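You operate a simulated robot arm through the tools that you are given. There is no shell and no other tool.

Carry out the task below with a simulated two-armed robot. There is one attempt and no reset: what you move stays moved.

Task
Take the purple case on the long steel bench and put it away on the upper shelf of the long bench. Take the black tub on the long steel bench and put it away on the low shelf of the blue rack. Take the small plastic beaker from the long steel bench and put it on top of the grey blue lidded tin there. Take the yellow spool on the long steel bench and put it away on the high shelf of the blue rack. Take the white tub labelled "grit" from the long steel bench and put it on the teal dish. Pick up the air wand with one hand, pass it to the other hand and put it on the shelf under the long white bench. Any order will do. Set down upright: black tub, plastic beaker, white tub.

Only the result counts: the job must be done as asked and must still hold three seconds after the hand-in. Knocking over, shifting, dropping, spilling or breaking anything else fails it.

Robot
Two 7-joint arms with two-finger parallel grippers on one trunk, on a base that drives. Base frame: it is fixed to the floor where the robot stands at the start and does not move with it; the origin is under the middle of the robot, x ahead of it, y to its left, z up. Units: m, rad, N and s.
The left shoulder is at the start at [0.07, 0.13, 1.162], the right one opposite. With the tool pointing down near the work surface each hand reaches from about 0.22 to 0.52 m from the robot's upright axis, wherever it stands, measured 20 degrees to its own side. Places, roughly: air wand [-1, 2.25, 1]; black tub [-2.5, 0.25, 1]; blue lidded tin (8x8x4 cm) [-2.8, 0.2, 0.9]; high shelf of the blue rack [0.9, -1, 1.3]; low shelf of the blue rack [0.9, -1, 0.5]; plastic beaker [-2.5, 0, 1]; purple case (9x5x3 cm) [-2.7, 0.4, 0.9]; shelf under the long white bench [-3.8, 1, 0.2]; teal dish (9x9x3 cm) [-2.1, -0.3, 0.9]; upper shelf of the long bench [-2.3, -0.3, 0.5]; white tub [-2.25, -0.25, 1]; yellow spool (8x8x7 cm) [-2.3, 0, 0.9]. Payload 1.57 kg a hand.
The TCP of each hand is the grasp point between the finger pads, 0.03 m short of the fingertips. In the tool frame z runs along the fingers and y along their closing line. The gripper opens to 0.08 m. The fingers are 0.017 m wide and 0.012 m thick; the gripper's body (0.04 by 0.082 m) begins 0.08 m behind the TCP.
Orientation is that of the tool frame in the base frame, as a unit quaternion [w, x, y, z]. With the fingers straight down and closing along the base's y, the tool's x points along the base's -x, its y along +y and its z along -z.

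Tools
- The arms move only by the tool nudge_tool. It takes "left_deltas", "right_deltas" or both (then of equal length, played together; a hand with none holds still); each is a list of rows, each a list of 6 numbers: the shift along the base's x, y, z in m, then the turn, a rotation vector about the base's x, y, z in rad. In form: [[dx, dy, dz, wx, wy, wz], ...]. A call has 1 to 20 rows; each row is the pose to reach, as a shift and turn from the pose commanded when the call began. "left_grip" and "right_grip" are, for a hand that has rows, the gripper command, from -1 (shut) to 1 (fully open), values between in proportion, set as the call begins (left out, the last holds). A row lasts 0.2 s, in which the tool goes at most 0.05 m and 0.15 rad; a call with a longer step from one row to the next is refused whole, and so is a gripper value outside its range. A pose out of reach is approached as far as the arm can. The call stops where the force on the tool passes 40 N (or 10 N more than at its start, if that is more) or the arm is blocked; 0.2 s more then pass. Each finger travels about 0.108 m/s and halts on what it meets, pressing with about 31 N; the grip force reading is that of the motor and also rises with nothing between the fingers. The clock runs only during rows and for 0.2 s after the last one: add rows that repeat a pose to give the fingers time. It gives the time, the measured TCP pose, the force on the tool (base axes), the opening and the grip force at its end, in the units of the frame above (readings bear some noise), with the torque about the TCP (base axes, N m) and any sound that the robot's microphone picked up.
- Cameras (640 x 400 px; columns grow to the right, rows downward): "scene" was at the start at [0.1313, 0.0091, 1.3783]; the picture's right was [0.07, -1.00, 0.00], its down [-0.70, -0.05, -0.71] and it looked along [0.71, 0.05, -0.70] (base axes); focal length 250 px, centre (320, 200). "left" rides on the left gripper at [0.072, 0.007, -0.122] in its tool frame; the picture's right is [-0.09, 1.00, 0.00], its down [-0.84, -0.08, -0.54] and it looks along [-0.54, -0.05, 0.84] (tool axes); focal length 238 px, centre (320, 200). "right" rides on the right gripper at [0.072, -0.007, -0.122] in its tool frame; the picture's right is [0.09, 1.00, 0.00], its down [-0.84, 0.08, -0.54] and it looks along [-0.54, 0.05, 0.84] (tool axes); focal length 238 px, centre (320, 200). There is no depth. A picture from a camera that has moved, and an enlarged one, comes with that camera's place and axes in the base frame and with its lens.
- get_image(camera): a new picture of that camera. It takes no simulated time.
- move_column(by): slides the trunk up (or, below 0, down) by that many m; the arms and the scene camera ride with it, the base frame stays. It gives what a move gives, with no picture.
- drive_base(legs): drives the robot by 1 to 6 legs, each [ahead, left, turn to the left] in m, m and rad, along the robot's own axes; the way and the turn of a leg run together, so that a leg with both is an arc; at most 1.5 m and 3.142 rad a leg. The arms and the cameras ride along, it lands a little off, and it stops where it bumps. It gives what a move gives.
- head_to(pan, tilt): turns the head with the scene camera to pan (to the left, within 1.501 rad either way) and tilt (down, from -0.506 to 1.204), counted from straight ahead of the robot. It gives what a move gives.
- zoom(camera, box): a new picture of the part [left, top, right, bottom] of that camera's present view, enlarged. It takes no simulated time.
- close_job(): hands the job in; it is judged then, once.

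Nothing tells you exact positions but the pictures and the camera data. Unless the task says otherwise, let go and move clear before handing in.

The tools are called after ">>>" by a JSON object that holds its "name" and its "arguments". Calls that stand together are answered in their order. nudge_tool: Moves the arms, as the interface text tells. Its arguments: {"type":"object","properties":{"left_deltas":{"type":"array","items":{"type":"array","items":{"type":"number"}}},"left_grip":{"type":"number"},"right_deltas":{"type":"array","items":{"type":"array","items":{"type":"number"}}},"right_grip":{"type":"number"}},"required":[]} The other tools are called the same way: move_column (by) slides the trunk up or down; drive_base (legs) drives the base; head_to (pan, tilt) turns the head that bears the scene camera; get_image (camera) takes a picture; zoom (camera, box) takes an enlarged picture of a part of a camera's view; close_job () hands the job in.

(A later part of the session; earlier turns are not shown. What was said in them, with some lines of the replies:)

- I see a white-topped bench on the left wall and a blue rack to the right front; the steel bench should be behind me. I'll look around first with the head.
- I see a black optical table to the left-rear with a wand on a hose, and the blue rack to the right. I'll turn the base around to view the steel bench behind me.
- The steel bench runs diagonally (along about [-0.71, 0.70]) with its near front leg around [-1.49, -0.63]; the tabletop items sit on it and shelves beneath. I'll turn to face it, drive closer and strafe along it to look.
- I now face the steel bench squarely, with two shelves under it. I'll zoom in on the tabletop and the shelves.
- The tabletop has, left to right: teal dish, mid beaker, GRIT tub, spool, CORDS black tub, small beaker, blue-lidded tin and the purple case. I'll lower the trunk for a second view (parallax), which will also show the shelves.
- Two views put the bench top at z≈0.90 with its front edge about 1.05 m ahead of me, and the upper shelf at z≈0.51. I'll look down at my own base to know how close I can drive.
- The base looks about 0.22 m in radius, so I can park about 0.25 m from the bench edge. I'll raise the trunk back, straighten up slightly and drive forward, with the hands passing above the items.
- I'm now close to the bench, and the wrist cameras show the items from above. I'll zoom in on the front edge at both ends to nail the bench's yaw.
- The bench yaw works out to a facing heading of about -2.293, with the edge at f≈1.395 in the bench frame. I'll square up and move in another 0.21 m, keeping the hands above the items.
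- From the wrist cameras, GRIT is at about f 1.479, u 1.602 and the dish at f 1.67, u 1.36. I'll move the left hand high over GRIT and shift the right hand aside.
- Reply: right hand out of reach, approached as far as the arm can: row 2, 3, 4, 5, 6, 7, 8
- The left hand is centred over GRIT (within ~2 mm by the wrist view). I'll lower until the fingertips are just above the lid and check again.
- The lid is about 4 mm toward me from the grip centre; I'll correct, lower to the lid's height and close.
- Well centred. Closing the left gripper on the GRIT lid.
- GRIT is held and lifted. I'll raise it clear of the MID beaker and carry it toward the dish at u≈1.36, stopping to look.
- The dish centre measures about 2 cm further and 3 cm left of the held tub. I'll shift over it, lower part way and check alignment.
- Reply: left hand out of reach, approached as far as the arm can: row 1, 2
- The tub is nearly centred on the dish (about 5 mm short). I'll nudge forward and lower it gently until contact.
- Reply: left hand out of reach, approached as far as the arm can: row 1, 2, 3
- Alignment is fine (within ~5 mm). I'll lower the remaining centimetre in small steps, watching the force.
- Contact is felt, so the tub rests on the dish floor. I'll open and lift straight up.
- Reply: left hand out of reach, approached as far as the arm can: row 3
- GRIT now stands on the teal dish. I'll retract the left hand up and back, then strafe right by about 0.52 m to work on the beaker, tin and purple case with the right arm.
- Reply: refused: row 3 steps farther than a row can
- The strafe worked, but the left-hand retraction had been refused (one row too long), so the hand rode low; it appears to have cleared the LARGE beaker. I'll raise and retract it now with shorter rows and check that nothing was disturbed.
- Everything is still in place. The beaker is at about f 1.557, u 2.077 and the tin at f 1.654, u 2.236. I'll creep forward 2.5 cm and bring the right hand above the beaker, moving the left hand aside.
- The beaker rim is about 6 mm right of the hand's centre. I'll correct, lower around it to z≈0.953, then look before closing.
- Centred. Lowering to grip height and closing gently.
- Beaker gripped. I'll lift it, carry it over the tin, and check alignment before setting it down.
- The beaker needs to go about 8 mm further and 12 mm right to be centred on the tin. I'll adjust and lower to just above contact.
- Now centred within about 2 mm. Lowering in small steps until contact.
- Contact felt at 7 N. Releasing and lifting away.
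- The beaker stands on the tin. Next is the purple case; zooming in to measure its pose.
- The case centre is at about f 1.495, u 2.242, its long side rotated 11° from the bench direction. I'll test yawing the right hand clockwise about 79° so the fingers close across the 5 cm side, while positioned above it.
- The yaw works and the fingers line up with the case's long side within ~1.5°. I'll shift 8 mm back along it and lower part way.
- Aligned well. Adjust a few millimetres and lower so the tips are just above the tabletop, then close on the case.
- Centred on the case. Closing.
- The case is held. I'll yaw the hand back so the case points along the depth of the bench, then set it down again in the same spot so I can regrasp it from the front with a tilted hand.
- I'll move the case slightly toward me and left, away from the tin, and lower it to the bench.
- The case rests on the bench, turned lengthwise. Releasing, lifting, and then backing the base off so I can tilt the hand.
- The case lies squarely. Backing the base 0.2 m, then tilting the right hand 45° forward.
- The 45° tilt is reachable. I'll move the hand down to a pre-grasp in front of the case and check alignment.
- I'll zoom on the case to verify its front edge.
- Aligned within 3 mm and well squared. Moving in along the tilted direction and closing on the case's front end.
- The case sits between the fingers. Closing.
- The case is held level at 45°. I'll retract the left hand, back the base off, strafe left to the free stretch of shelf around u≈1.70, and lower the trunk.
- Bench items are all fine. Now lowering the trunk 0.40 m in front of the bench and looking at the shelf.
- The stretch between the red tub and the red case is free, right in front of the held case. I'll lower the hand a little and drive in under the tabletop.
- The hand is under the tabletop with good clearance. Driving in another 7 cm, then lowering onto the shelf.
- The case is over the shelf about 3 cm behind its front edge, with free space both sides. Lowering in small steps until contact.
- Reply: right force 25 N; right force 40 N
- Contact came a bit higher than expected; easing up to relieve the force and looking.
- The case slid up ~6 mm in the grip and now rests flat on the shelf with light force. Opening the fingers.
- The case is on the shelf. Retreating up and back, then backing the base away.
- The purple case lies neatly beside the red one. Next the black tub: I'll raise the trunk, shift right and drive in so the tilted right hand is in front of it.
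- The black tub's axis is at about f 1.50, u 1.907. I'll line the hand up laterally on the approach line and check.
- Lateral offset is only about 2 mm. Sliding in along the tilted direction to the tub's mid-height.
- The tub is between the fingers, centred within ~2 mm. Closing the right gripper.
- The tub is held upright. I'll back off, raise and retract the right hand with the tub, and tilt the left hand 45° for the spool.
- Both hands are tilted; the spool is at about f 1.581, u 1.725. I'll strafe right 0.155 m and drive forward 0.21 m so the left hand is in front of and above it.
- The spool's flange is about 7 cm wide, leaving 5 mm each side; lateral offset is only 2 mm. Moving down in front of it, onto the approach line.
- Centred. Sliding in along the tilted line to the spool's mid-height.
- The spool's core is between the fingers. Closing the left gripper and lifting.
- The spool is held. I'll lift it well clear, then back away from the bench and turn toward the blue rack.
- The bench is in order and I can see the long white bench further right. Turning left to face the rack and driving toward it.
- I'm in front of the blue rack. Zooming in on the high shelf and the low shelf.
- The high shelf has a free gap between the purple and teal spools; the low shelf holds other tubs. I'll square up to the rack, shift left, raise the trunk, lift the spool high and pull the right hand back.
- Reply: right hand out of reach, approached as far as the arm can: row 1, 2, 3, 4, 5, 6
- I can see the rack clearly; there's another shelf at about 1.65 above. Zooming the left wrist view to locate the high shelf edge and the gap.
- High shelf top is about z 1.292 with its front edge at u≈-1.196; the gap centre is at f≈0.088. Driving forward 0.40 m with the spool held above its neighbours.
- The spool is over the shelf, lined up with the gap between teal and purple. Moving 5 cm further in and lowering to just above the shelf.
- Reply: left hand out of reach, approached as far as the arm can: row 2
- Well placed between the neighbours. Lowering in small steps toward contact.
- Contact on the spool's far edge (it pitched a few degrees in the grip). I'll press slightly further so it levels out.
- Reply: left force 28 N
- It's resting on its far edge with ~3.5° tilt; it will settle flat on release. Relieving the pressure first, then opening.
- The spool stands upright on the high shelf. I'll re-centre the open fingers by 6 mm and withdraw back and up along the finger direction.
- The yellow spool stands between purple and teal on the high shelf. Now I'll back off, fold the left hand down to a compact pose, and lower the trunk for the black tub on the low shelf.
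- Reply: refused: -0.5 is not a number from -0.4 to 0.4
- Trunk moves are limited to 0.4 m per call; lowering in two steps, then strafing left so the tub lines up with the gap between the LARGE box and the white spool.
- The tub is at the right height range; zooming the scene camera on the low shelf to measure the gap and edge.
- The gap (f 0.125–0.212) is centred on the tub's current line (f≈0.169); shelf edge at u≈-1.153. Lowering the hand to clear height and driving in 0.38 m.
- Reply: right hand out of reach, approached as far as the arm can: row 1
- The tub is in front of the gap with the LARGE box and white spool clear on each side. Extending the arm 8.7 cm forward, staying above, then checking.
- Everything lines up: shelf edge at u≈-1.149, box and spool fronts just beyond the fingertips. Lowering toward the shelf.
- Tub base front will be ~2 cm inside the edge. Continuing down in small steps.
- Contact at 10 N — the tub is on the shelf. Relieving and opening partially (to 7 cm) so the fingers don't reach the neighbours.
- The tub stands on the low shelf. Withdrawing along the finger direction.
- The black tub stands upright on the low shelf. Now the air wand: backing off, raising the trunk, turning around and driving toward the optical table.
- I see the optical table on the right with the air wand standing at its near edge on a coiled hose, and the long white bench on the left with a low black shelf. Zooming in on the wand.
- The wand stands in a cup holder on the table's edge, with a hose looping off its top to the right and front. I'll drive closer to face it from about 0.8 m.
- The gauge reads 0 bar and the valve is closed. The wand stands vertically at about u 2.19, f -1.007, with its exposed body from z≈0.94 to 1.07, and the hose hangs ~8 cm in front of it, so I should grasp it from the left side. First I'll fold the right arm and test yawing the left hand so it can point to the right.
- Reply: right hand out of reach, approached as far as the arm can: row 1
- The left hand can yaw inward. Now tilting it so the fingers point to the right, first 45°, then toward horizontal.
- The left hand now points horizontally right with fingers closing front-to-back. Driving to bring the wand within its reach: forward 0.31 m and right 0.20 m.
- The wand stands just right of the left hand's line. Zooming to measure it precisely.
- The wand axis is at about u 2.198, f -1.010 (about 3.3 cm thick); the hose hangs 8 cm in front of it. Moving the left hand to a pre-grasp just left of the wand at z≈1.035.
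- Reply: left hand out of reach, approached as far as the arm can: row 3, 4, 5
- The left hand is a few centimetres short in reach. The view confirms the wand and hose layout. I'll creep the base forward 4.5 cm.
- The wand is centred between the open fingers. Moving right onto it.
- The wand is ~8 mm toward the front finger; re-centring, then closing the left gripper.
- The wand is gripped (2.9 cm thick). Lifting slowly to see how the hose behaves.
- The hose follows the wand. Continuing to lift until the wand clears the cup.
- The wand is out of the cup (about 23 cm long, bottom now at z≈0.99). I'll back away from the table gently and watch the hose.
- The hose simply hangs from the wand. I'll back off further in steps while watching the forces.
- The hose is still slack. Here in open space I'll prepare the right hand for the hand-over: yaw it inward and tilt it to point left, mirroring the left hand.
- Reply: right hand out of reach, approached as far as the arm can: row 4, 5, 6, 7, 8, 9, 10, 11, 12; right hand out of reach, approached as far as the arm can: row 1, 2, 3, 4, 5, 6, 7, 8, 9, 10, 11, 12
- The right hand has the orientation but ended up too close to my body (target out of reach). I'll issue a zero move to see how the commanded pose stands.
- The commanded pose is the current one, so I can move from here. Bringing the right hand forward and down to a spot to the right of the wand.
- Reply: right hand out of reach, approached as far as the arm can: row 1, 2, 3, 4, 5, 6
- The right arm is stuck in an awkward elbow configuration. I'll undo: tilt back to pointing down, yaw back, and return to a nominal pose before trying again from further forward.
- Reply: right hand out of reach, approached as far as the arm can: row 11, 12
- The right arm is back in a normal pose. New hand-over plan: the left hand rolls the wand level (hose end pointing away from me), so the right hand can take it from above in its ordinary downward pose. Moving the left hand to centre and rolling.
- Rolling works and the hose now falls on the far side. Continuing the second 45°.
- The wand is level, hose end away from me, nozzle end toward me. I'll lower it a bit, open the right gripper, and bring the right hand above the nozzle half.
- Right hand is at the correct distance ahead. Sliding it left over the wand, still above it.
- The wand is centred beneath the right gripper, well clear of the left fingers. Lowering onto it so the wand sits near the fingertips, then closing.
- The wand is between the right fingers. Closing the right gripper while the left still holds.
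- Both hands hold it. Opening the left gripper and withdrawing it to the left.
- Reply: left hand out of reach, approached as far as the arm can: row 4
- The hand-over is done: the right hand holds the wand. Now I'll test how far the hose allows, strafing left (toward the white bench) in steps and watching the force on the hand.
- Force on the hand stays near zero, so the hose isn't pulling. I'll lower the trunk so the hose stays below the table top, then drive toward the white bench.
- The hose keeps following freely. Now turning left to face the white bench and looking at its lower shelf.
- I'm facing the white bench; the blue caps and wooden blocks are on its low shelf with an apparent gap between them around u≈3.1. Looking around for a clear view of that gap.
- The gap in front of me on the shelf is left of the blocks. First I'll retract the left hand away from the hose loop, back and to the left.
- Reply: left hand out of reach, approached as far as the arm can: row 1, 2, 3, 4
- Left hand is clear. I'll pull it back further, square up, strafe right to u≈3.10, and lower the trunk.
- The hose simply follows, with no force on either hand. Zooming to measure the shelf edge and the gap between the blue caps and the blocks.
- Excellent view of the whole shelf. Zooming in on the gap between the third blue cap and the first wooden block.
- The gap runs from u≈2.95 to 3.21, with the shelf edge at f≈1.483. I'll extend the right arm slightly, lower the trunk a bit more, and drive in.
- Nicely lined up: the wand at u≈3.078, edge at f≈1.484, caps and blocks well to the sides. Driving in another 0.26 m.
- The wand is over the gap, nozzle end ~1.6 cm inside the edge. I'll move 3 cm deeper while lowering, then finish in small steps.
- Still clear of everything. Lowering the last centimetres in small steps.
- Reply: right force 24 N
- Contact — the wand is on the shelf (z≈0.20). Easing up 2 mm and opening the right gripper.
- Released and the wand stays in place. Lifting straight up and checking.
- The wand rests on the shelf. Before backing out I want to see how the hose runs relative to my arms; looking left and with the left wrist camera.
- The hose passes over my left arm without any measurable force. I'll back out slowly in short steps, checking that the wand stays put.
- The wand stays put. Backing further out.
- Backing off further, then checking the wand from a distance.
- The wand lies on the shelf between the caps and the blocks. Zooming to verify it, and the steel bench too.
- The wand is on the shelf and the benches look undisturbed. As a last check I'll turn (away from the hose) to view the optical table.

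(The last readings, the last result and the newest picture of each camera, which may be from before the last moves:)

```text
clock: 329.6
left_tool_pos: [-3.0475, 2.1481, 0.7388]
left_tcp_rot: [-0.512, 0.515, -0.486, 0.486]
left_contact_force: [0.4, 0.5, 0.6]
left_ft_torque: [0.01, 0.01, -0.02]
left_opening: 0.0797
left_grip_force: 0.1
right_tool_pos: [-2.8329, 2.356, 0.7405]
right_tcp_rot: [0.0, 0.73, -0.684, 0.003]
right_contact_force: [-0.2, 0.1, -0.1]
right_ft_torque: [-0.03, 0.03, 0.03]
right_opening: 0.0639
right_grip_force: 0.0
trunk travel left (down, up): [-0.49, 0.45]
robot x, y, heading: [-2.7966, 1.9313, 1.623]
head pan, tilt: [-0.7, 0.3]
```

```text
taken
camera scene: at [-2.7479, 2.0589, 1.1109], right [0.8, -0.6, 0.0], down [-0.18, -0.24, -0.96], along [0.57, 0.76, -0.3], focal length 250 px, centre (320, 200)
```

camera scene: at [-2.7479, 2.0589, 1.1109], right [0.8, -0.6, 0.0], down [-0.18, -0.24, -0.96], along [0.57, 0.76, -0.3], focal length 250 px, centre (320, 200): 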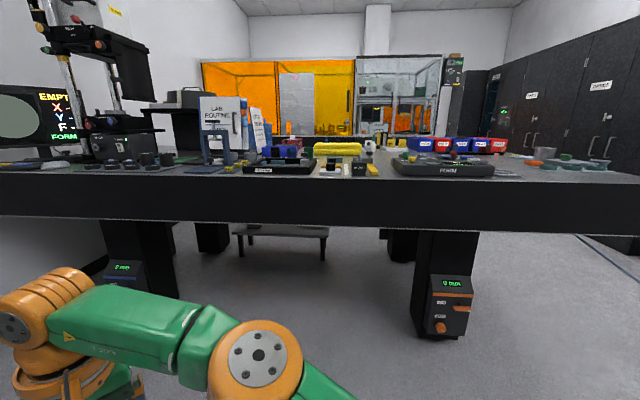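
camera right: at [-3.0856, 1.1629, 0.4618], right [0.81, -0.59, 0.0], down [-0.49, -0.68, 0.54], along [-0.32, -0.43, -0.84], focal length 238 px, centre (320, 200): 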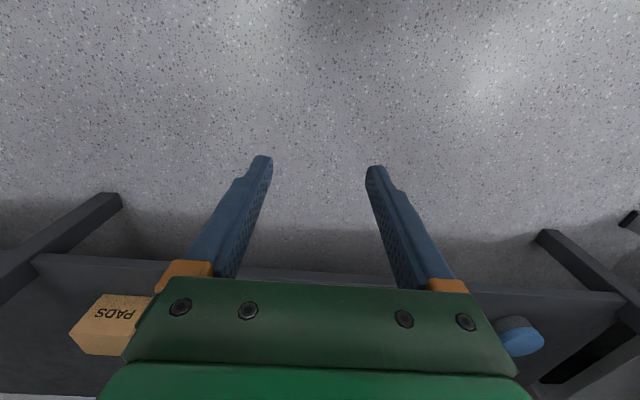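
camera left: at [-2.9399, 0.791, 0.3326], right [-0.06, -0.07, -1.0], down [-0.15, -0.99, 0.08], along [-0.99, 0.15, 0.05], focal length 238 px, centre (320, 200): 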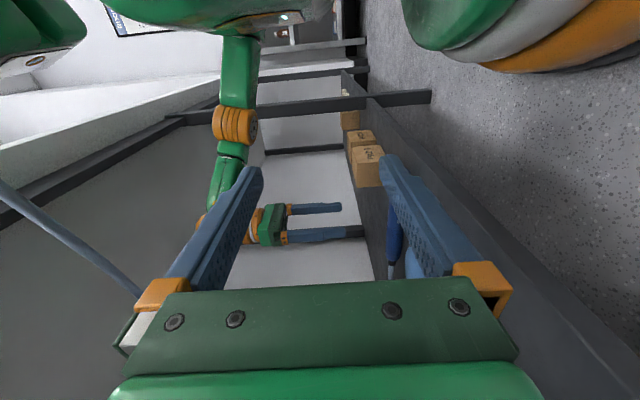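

The optical table is undisturbed. Turning back for one last look at the wand and the steel bench before handing in.

>>> {"name": "drive_base", "arguments": {"legs": [[0, 0, 1.6]]}}

>>> {"name": "head_to", "arguments": {"pan": 0.8, "tilt": 0.35}}

>>> {"name": "get_image", "arguments": {"camera": "scene"}}

>>> {"name": "head_to", "arguments": {"pan": 1.4, "tilt": 0.25}}

>>> {"name": "get_image", "arguments": {"camera": "scene"}}

```text
clock: 333.9
left_tool_pos: [-3.0111, 1.6778, 0.7373]
left_tcp_rot: [-0.706, 0.707, 0.03, -0.029]
left_contact_force: [-0.3, 0.0, -0.3]
left_ft_torque: [0.0, 0.0, -0.03]
left_opening: 0.08
left_grip_force: 0.1
right_tool_pos: [-3.2232, 1.8881, 0.7412]
right_tcp_rot: [-0.002, 0.999, 0.047, 0.001]
right_contact_force: [-0.5, -0.8, 0.1]
right_ft_torque: [0.04, -0.02, -0.01]
right_opening: 0.0637
right_grip_force: 0.1
trunk travel left (down, up): [-0.49, 0.45]
robot x, y, heading: [-2.8013, 1.9307, -3.055]
head pan, tilt: [-0.7, 0.3]
```

```text
clock: 335.5
left_tool_pos: [-3.0095, 1.6779, 0.7378]
left_tcp_rot: [-0.706, 0.707, 0.03, -0.03]
left_contact_force: [0.6, -0.3, 0.2]
left_ft_torque: [0.03, 0.0, -0.02]
left_opening: 0.0799
left_grip_force: 0.0
right_tool_pos: [-3.2239, 1.8884, 0.7404]
right_tcp_rot: [-0.003, 0.999, 0.046, 0.002]
right_contact_force: [0.3, -0.6, 0.1]
right_ft_torque: [-0.02, 0.02, -0.01]
right_opening: 0.0639
right_grip_force: 0.0
trunk travel left (down, up): [-0.49, 0.45]
robot x, y, heading: [-2.8018, 1.9308, -3.053]
head pan, tilt: [0.799, 0.351]
```

```text
taken
camera scene: at [-2.91, 1.8579, 1.1062], right [-0.77, 0.63, 0.0], down [0.22, 0.27, -0.94], along [-0.6, -0.73, -0.34], focal length 250 px, centre (320, 200)
```

scene: 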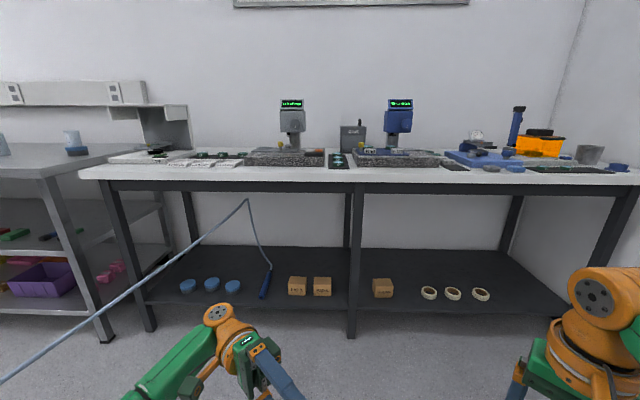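

```text
clock: 336.5
left_tool_pos: [-3.0099, 1.6784, 0.738]
left_tcp_rot: [-0.706, 0.707, 0.03, -0.028]
left_contact_force: [0.5, 1.1, 0.0]
left_ft_torque: [0.01, 0.01, 0.03]
left_opening: 0.0799
left_grip_force: 0.0
right_tool_pos: [-3.2239, 1.888, 0.74]
right_tcp_rot: [-0.002, 0.999, 0.046, 0.002]
right_contact_force: [0.3, 0.1, 0.2]
right_ft_torque: [0.0, -0.01, -0.01]
right_opening: 0.064
right_grip_force: 0.0
trunk travel left (down, up): [-0.49, 0.45]
robot x, y, heading: [-2.8025, 1.9352, -3.057]
head pan, tilt: [1.4, 0.25]
```

```text
taken
camera scene: at [-2.8591, 1.8368, 1.1156], right [-1.0, 0.09, 0.0], down [0.02, 0.25, -0.97], along [-0.08, -0.97, -0.25], focal length 250 px, centre (320, 200)
```

scene: 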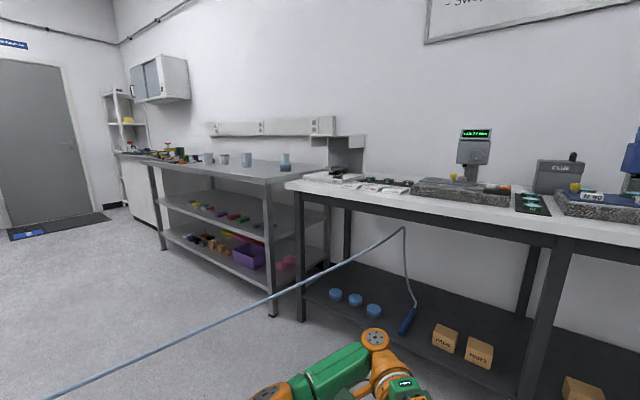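

>>> {"name": "zoom", "arguments": {"camera": "scene", "box": [130, 130, 330, 255]}}

>>> {"name": "zoom", "arguments": {"camera": "scene", "box": [290, 220, 510, 358]}}

```text
3.20 times, centred on (230, 192) of scene
camera zoom: at [-2.8591, 1.8368, 1.1156], right [-1.0, 0.09, 0.0], down [0.02, 0.25, -0.97], along [-0.08, -0.97, -0.25], focal length 799 px, centre (608, 224)
```

zoom: 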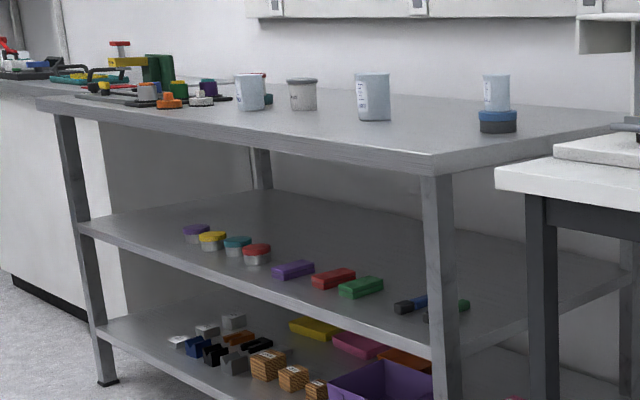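

```text
2.90 times, centred on (400, 289) of scene
camera zoom: at [-2.8591, 1.8368, 1.1156], right [-1.0, 0.09, 0.0], down [0.02, 0.25, -0.97], along [-0.08, -0.97, -0.25], focal length 724 px, centre (88, -58)
```

zoom: 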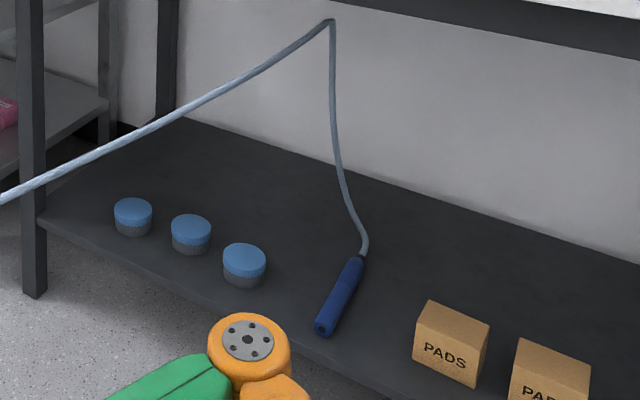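

Everything checks out: the beaker is on the tin, the purple case is on the upper shelf and GRIT is on the dish. The tub and spool are on the rack, and the wand is on the shelf under the white bench. Both hands are empty and clear, so I'm handing in.

>>> {"name": "close_job", "arguments": {}}

```text
The job is handed in.
```

The job is handed in, with all six items placed as asked; I don't have the judge's result. I looked over the benches and the optical table before handing in. The rack I last saw just after putting the tub down.

- **Purple case:** it lies flat on the upper shelf of the long steel bench, beside the red case.
- **Black tub:** it stands upright on the low shelf of the blue rack, near the front edge between the LARGE box and the white spool.
- **Small beaker:** it stands upright on the blue-lidded tin.
- **Yellow spool:** it stands on the high shelf of the blue rack, between the purple and teal spools.
- **White "grit" tub:** it stands upright on the teal dish.
- **Air wand:** the left hand picked it up and passed it to the right hand. The right hand laid it on the shelf under the long white bench, between the blue caps and the boxes.

- **Hose still attached:** the wand's hose still runs back to the air panel on the optical table. It did not pull measurably on the hand while I carried it, and the wand stayed where I laid it.
- **Low pass over the bench:** one left-hand move was refused, so that hand rode over the steel bench lower than I had planned. I checked afterwards and nothing there had moved.
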